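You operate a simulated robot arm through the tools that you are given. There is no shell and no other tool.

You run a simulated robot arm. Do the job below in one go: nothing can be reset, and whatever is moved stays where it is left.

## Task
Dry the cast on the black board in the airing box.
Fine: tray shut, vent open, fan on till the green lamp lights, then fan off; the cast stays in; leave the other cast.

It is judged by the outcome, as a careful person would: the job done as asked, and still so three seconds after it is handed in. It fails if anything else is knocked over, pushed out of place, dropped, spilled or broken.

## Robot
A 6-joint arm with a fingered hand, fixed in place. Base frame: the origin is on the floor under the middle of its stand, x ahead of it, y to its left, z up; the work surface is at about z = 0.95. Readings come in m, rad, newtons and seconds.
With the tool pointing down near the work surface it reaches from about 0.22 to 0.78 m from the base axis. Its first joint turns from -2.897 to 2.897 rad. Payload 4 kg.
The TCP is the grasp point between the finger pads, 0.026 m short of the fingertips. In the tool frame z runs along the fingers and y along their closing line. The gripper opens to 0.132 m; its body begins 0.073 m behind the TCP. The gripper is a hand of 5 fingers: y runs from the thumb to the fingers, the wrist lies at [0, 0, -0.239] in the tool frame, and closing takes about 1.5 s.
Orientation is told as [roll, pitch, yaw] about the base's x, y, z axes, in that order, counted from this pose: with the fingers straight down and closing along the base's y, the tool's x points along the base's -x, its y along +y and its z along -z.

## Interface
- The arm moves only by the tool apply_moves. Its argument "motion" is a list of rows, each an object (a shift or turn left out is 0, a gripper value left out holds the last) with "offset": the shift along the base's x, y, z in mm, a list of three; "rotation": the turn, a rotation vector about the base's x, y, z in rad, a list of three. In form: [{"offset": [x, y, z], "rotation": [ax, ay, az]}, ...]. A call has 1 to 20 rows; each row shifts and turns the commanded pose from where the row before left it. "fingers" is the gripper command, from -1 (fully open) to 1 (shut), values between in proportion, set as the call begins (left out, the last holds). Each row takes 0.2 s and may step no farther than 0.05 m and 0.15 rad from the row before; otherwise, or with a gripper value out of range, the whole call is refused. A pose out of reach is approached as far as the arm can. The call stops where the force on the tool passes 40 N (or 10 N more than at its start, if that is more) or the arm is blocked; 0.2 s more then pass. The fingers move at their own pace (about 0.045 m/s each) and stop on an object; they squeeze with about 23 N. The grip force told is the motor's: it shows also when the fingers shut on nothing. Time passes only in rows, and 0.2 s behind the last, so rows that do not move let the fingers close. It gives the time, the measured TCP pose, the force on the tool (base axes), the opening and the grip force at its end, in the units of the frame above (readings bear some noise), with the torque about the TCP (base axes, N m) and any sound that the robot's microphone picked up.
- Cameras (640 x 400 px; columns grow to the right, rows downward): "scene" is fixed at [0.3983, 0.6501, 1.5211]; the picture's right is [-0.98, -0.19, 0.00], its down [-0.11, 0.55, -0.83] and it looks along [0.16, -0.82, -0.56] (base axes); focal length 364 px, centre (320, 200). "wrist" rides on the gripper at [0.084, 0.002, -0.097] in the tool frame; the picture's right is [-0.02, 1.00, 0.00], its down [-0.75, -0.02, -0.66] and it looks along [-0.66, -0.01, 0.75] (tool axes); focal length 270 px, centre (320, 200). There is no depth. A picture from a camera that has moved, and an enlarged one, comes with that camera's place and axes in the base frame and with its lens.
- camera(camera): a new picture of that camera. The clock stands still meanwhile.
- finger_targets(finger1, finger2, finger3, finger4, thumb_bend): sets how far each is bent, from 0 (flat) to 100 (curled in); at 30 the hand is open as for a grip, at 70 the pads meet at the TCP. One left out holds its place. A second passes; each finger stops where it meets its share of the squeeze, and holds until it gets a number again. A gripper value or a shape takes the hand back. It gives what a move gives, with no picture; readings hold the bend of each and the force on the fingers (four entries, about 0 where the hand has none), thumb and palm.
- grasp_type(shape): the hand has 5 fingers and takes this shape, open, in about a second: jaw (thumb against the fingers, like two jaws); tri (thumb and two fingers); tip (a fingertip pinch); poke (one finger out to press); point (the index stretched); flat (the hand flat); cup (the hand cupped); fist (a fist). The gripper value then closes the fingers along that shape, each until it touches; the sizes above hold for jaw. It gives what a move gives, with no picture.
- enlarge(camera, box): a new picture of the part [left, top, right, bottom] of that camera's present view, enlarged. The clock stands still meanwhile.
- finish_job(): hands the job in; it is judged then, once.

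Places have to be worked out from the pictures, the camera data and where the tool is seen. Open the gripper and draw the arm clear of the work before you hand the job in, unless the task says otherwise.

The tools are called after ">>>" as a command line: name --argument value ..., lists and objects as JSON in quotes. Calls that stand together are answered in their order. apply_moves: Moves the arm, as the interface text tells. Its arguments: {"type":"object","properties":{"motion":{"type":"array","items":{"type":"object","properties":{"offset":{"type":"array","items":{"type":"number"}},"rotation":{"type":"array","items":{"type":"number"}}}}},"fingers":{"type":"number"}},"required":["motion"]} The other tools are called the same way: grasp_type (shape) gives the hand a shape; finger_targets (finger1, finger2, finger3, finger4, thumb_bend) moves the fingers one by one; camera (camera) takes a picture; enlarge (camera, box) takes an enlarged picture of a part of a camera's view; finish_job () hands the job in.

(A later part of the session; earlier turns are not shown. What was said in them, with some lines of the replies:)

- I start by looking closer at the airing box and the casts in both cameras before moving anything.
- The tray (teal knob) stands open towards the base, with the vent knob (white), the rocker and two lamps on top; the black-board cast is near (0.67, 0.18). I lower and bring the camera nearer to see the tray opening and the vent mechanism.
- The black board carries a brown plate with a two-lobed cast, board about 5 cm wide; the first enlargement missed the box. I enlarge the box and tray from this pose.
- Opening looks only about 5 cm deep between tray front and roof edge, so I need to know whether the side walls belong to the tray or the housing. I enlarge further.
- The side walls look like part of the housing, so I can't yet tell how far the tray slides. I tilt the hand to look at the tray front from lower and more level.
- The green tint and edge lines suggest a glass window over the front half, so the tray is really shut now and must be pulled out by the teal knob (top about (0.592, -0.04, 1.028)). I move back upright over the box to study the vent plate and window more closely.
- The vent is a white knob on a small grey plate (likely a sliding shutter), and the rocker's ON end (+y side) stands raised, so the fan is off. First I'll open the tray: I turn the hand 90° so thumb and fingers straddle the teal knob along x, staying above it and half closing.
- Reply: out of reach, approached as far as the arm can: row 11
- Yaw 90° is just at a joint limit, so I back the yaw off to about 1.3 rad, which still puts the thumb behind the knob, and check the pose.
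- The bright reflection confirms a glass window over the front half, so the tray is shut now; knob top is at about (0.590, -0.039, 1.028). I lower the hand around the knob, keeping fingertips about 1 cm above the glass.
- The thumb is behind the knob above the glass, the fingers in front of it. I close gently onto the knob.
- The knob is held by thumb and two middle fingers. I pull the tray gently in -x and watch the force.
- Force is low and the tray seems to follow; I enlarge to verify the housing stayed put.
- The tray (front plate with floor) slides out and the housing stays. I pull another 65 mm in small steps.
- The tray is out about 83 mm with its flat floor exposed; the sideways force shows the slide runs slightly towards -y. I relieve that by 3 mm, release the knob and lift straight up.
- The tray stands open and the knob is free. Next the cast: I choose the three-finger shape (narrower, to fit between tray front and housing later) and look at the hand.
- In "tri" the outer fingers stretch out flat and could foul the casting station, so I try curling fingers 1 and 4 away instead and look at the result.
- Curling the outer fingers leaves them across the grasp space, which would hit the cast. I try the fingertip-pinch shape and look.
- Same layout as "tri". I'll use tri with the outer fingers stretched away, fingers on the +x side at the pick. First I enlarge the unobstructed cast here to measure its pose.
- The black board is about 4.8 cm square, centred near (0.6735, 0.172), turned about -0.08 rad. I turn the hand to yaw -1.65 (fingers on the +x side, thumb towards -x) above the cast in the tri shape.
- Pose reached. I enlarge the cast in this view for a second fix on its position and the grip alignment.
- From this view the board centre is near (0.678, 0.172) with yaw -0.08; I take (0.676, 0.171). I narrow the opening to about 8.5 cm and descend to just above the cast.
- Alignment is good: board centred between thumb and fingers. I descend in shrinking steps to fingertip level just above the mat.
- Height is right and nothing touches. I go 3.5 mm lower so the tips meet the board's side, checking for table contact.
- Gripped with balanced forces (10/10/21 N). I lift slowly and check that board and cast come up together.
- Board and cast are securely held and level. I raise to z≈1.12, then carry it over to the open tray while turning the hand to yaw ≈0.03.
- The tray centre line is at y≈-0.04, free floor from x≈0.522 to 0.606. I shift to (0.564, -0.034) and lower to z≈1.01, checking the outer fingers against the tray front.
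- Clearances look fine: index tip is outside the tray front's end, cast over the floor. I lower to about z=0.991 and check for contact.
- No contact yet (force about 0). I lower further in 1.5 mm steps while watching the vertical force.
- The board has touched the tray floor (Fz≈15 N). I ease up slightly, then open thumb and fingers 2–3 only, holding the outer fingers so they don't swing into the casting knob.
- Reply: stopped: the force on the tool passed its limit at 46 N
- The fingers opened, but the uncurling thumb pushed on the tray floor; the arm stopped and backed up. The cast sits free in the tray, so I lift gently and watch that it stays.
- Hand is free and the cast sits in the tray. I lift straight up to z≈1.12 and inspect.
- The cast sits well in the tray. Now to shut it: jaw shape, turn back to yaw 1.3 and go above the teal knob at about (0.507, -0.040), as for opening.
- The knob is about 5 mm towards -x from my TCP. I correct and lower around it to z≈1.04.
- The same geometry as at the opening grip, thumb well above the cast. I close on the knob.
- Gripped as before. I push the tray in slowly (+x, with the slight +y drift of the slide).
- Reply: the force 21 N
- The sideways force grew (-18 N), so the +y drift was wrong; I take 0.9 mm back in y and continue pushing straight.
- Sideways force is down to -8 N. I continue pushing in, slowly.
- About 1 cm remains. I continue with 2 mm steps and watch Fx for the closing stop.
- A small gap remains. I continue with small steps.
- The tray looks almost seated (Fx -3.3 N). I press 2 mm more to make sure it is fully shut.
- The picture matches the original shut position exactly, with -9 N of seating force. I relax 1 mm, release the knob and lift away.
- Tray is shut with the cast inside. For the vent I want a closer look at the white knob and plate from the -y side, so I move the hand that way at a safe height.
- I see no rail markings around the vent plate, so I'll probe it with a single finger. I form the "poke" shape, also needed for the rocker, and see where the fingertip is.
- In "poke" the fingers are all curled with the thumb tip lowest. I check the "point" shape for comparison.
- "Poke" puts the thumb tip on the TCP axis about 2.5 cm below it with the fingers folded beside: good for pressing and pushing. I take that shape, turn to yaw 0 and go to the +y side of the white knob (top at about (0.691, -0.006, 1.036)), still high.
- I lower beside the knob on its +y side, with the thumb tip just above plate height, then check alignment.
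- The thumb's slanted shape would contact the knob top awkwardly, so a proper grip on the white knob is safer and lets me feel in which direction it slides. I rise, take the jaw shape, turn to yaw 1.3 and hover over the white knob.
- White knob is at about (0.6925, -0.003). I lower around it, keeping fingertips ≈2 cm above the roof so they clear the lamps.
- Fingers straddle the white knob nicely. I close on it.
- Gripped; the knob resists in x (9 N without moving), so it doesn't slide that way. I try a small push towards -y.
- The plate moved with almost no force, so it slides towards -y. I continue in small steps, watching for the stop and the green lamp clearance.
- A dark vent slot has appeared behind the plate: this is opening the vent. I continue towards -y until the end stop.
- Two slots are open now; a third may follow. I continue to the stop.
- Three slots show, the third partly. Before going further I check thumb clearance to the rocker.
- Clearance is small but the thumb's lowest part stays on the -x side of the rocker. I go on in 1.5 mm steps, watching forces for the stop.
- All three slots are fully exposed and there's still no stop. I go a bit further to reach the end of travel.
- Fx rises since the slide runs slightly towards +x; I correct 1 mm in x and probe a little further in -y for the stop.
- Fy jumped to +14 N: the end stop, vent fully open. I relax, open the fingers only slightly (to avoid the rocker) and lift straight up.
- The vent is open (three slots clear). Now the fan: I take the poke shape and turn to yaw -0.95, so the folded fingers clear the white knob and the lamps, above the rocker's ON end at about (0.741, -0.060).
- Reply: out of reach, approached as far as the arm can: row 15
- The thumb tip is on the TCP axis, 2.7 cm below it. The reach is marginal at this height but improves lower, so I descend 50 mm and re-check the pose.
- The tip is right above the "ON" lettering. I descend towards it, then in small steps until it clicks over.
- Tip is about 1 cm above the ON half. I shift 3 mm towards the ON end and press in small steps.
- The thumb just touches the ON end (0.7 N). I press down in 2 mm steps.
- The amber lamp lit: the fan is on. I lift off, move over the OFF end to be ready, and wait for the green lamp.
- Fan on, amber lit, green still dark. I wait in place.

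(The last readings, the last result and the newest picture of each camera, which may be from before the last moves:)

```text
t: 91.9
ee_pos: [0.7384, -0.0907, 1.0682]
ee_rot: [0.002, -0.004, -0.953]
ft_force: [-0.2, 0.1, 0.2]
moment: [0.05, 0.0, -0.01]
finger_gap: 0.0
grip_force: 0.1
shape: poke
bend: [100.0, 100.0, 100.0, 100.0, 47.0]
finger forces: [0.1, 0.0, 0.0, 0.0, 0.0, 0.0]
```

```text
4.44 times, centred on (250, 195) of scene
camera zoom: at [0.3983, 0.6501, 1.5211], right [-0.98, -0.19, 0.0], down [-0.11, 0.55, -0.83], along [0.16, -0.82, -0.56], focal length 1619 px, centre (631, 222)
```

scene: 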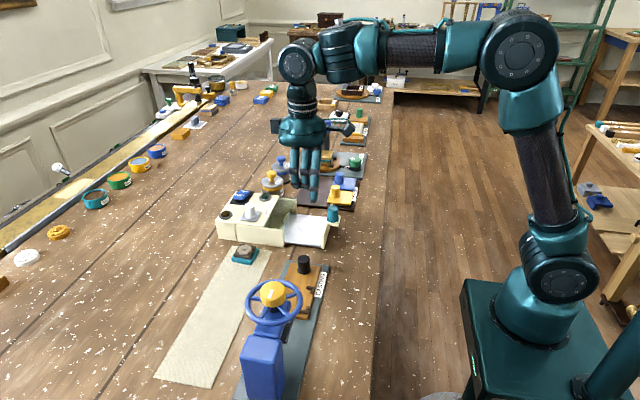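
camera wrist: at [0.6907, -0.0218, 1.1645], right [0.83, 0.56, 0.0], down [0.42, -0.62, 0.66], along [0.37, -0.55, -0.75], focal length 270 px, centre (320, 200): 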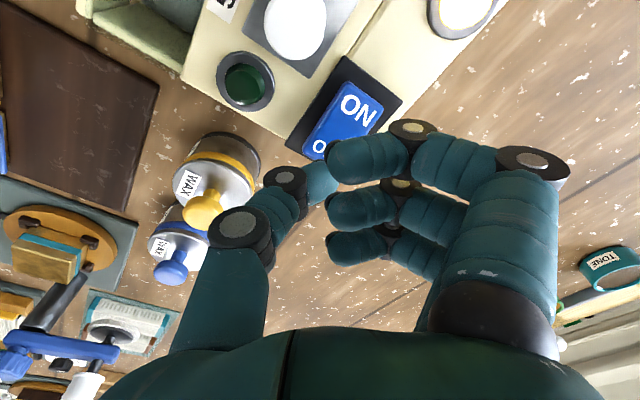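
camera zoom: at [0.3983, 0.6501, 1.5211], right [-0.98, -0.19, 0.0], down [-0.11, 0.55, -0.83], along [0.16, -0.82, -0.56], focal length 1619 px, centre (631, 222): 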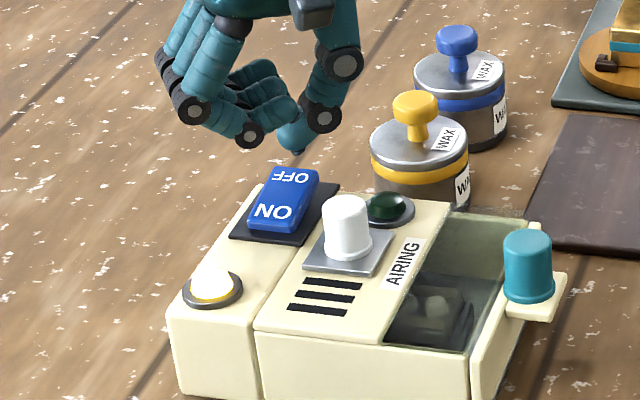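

Green is still dark. I keep waiting, checking every few seconds.

>>> apply_moves --motion '[{"offset": [0, 0, 0]}, {"offset": [0, 0, 0]}, {"offset": [0, 0, 0]}, {"offset": [0, 0, 0]}, {"offset": [0, 0, 0]}, {"offset": [0, 0, 0]}, {"offset": [0, 0, 0]}, {"offset": [0, 0, 0]}, {"offset": [0, 0, 0]}, {"offset": [0, 0, 0]}, {"offset": [0, 0, 0]}, {"offset": [0, 0, 0]}]'

>>> enlarge --camera "scene" --box '[200, 150, 300, 240]'

```text
t: 94.5
ee_pos: [0.7377, -0.0907, 1.0684]
ee_rot: [0.001, -0.003, -0.953]
ft_force: [-0.3, -0.4, 0.7]
moment: [0.0, -0.02, 0.0]
finger_gap: 0.0
grip_force: 0.1
shape: poke
bend: [100.0, 100.0, 100.0, 100.0, 47.0]
finger forces: [0.1, 0.1, 0.1, 0.1, 0.0, 0.1]
```

```text
4.44 times, centred on (250, 195) of scene
camera zoom: at [0.3983, 0.6501, 1.5211], right [-0.98, -0.19, 0.0], down [-0.11, 0.55, -0.83], along [0.16, -0.82, -0.56], focal length 1619 px, centre (631, 222)
```

zoom: 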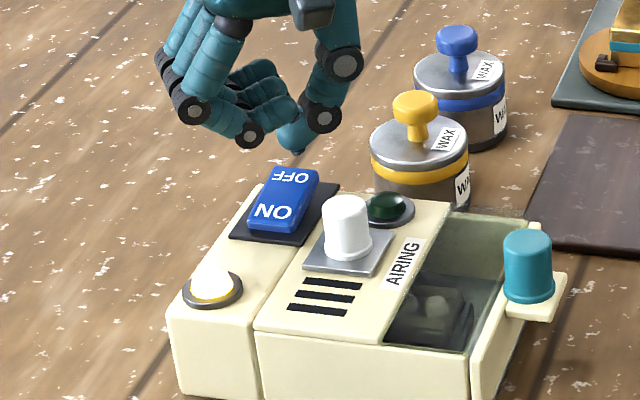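

Still dark. I wait further.

>>> apply_moves --motion '[{"offset": [0, 0, 0]}, {"offset": [0, 0, 0]}, {"offset": [0, 0, 0]}, {"offset": [0, 0, 0]}, {"offset": [0, 0, 0]}, {"offset": [0, 0, 0]}, {"offset": [0, 0, 0]}, {"offset": [0, 0, 0]}, {"offset": [0, 0, 0]}, {"offset": [0, 0, 0]}, {"offset": [0, 0, 0]}, {"offset": [0, 0, 0]}]'

>>> enlarge --camera "scene" --box '[200, 150, 300, 240]'

```text
t: 97.1
ee_pos: [0.7384, -0.091, 1.0684]
ee_rot: [0.001, -0.004, -0.951]
ft_force: [0.1, 0.7, 0.8]
moment: [-0.01, -0.01, 0.0]
finger_gap: 0.0
grip_force: 0.0
shape: poke
bend: [100.0, 100.0, 100.0, 100.0, 47.0]
finger forces: [0.0, 0.0, 0.0, 0.0, 0.0, 0.0]
```

```text
4.44 times, centred on (250, 195) of scene
camera zoom: at [0.3983, 0.6501, 1.5211], right [-0.98, -0.19, 0.0], down [-0.11, 0.55, -0.83], along [0.16, -0.82, -0.56], focal length 1619 px, centre (631, 222)
```

zoom: 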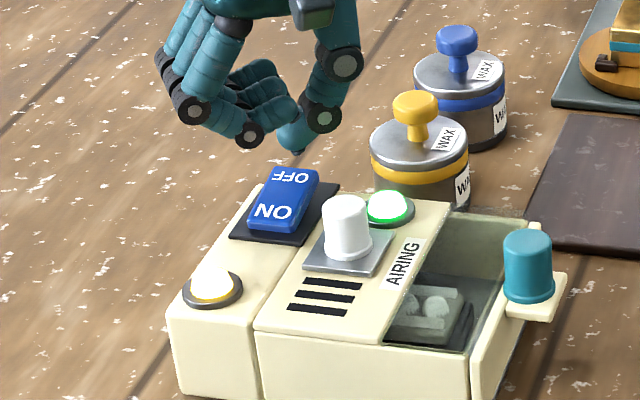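

Green is lit and the cast has paled. I press the OFF end down now.

>>> apply_moves --motion '[{"offset": [1, 0, -8]}, {"offset": [0, 0, -6]}, {"offset": [0, 0, -3]}, {"offset": [0, 0, -2.5]}, {"offset": [0, 0, 0]}]'

>>> enlarge --camera "scene" --box '[200, 150, 300, 240]'

```text
t: 98.3
ee_pos: [0.7392, -0.0914, 1.0497]
ee_rot: [0.004, -0.002, -0.955]
ft_force: [-0.2, 0.0, -0.1]
moment: [0.03, 0.02, 0.05]
finger_gap: 0.0
grip_force: 0.0
shape: poke
bend: [100.0, 100.0, 100.0, 100.0, 47.0]
finger forces: [0.0, 0.0, 0.0, 0.0, 0.1, 0.0]
```

```text
4.44 times, centred on (250, 195) of scene
camera zoom: at [0.3983, 0.6501, 1.5211], right [-0.98, -0.19, 0.0], down [-0.11, 0.55, -0.83], along [0.16, -0.82, -0.56], focal length 1619 px, centre (631, 222)
```

zoom: 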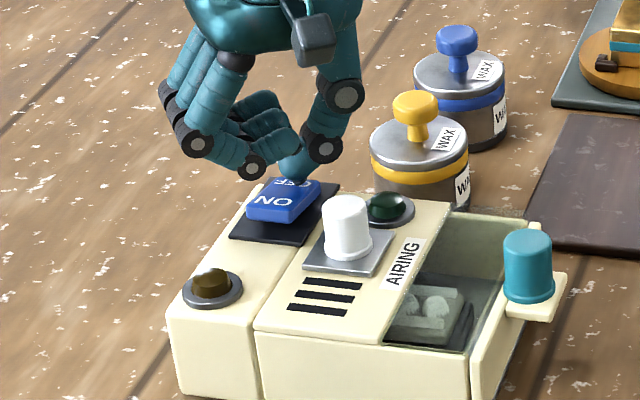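

Both lamps are out and the rocker is at OFF; the cast is pale and dry in the shut tray. I lift off and draw the arm back clear over the bench.

>>> apply_moves --motion '[{"offset": [0, 0, 10]}, {"offset": [0, 0, 20]}, {"offset": [-10, 5, 30]}, {"offset": [-30, 0, 30]}, {"offset": [-40, 0, 20]}, {"offset": [-40, 0, 20]}, {"offset": [-40, 0, 10]}, {"offset": [-40, 0, 10]}, {"offset": [-20, 0, 5]}, {"offset": [0, 0, 0]}]'

>>> grasp_type --shape "jaw"

>>> camera --camera "scene"

>>> enlarge --camera "scene" --box '[200, 170, 320, 260]'

>>> camera --camera "wrist"

```text
t: 100.5
ee_pos: [0.5189, -0.0839, 1.2061]
ee_rot: [0.001, -0.004, -0.953]
ft_force: [0.1, -0.7, 0.8]
moment: [-0.01, -0.02, 0.0]
finger_gap: 0.0001
grip_force: 0.1
shape: poke
bend: [100.0, 100.0, 100.0, 100.0, 47.0]
finger forces: [0.0, 0.0, 0.1, 0.0, 0.0, 0.0]
```

```text
t: 101.4
ee_pos: [0.519, -0.0838, 1.2055]
ee_rot: [0.001, -0.005, -0.953]
ft_force: [-0.4, 0.4, -0.5]
moment: [0.01, -0.02, 0.0]
finger_gap: 0.1319
grip_force: 0.1
shape: jaw
bend: [30.0, 30.0, 30.0, 30.0, 30.0]
finger forces: [0.0, 0.1, 0.0, 0.0, 0.1, 0.0]
```

```text
taken
```

scene: 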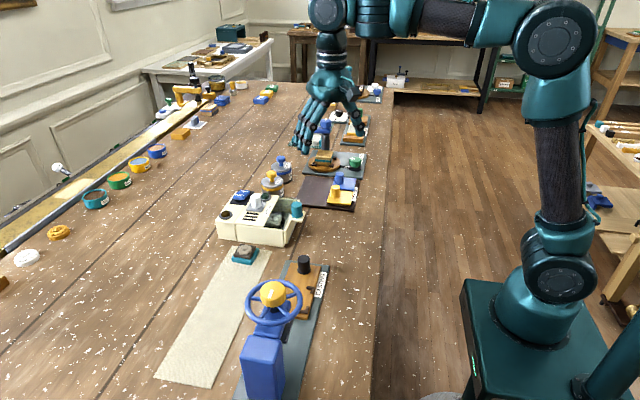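

```text
4.44 times, centred on (260, 215) of scene
camera zoom: at [0.3983, 0.6501, 1.5211], right [-0.98, -0.19, 0.0], down [-0.11, 0.55, -0.83], along [0.16, -0.82, -0.56], focal length 1619 px, centre (587, 133)
```

zoom: 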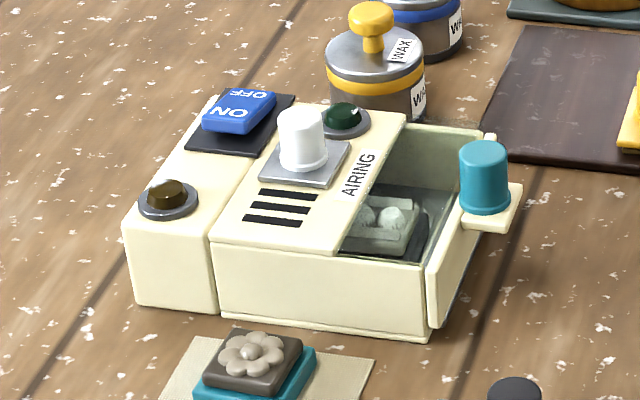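

```text
taken
camera wrist: at [0.4717, -0.0149, 1.3006], right [0.83, 0.56, 0.0], down [0.42, -0.62, 0.66], along [0.37, -0.54, -0.75], focal length 270 px, centre (320, 200)
```

wrist: 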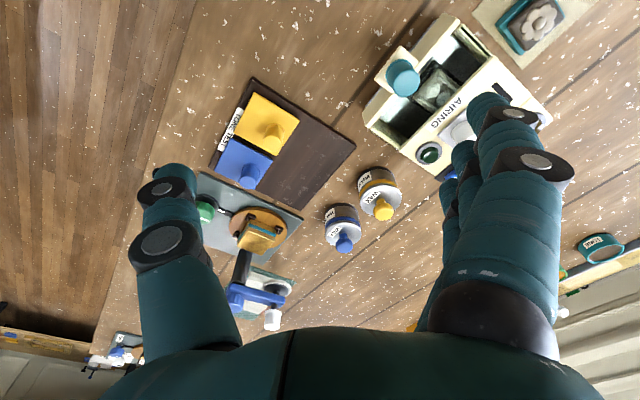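

The tray is shut with the dried cast inside, the vent is open and the rocker is at OFF with both lamps out. The other cast hasn't moved, and the hand is open and clear, so I hand the job in.

>>> finish_job

```text
The job is handed in.
```

The cast on the black board is dried and still in the airing box. I've handed the job in; no verdict came back with it.

- **Tray:** shut, with the cast and its board inside. It matches where it stood at the start.
- **Vent:** slid fully open to its stop, with all three slots clear.
- **Fan:** ran until the green lamp lit, about nine seconds, then switched off. Both lamps are now out.
- **Other cast:** the flower cast on the teal board wasn't touched and looks the same as before.

**Thumb contact:** as I let go of the cast in the open tray, the thumb pushed on the tray floor and the arm stopped at 46 N. The cast stayed in place, the tray may have shifted a few millimetres, and it then shut normally.

The hand is open and clear of the work.
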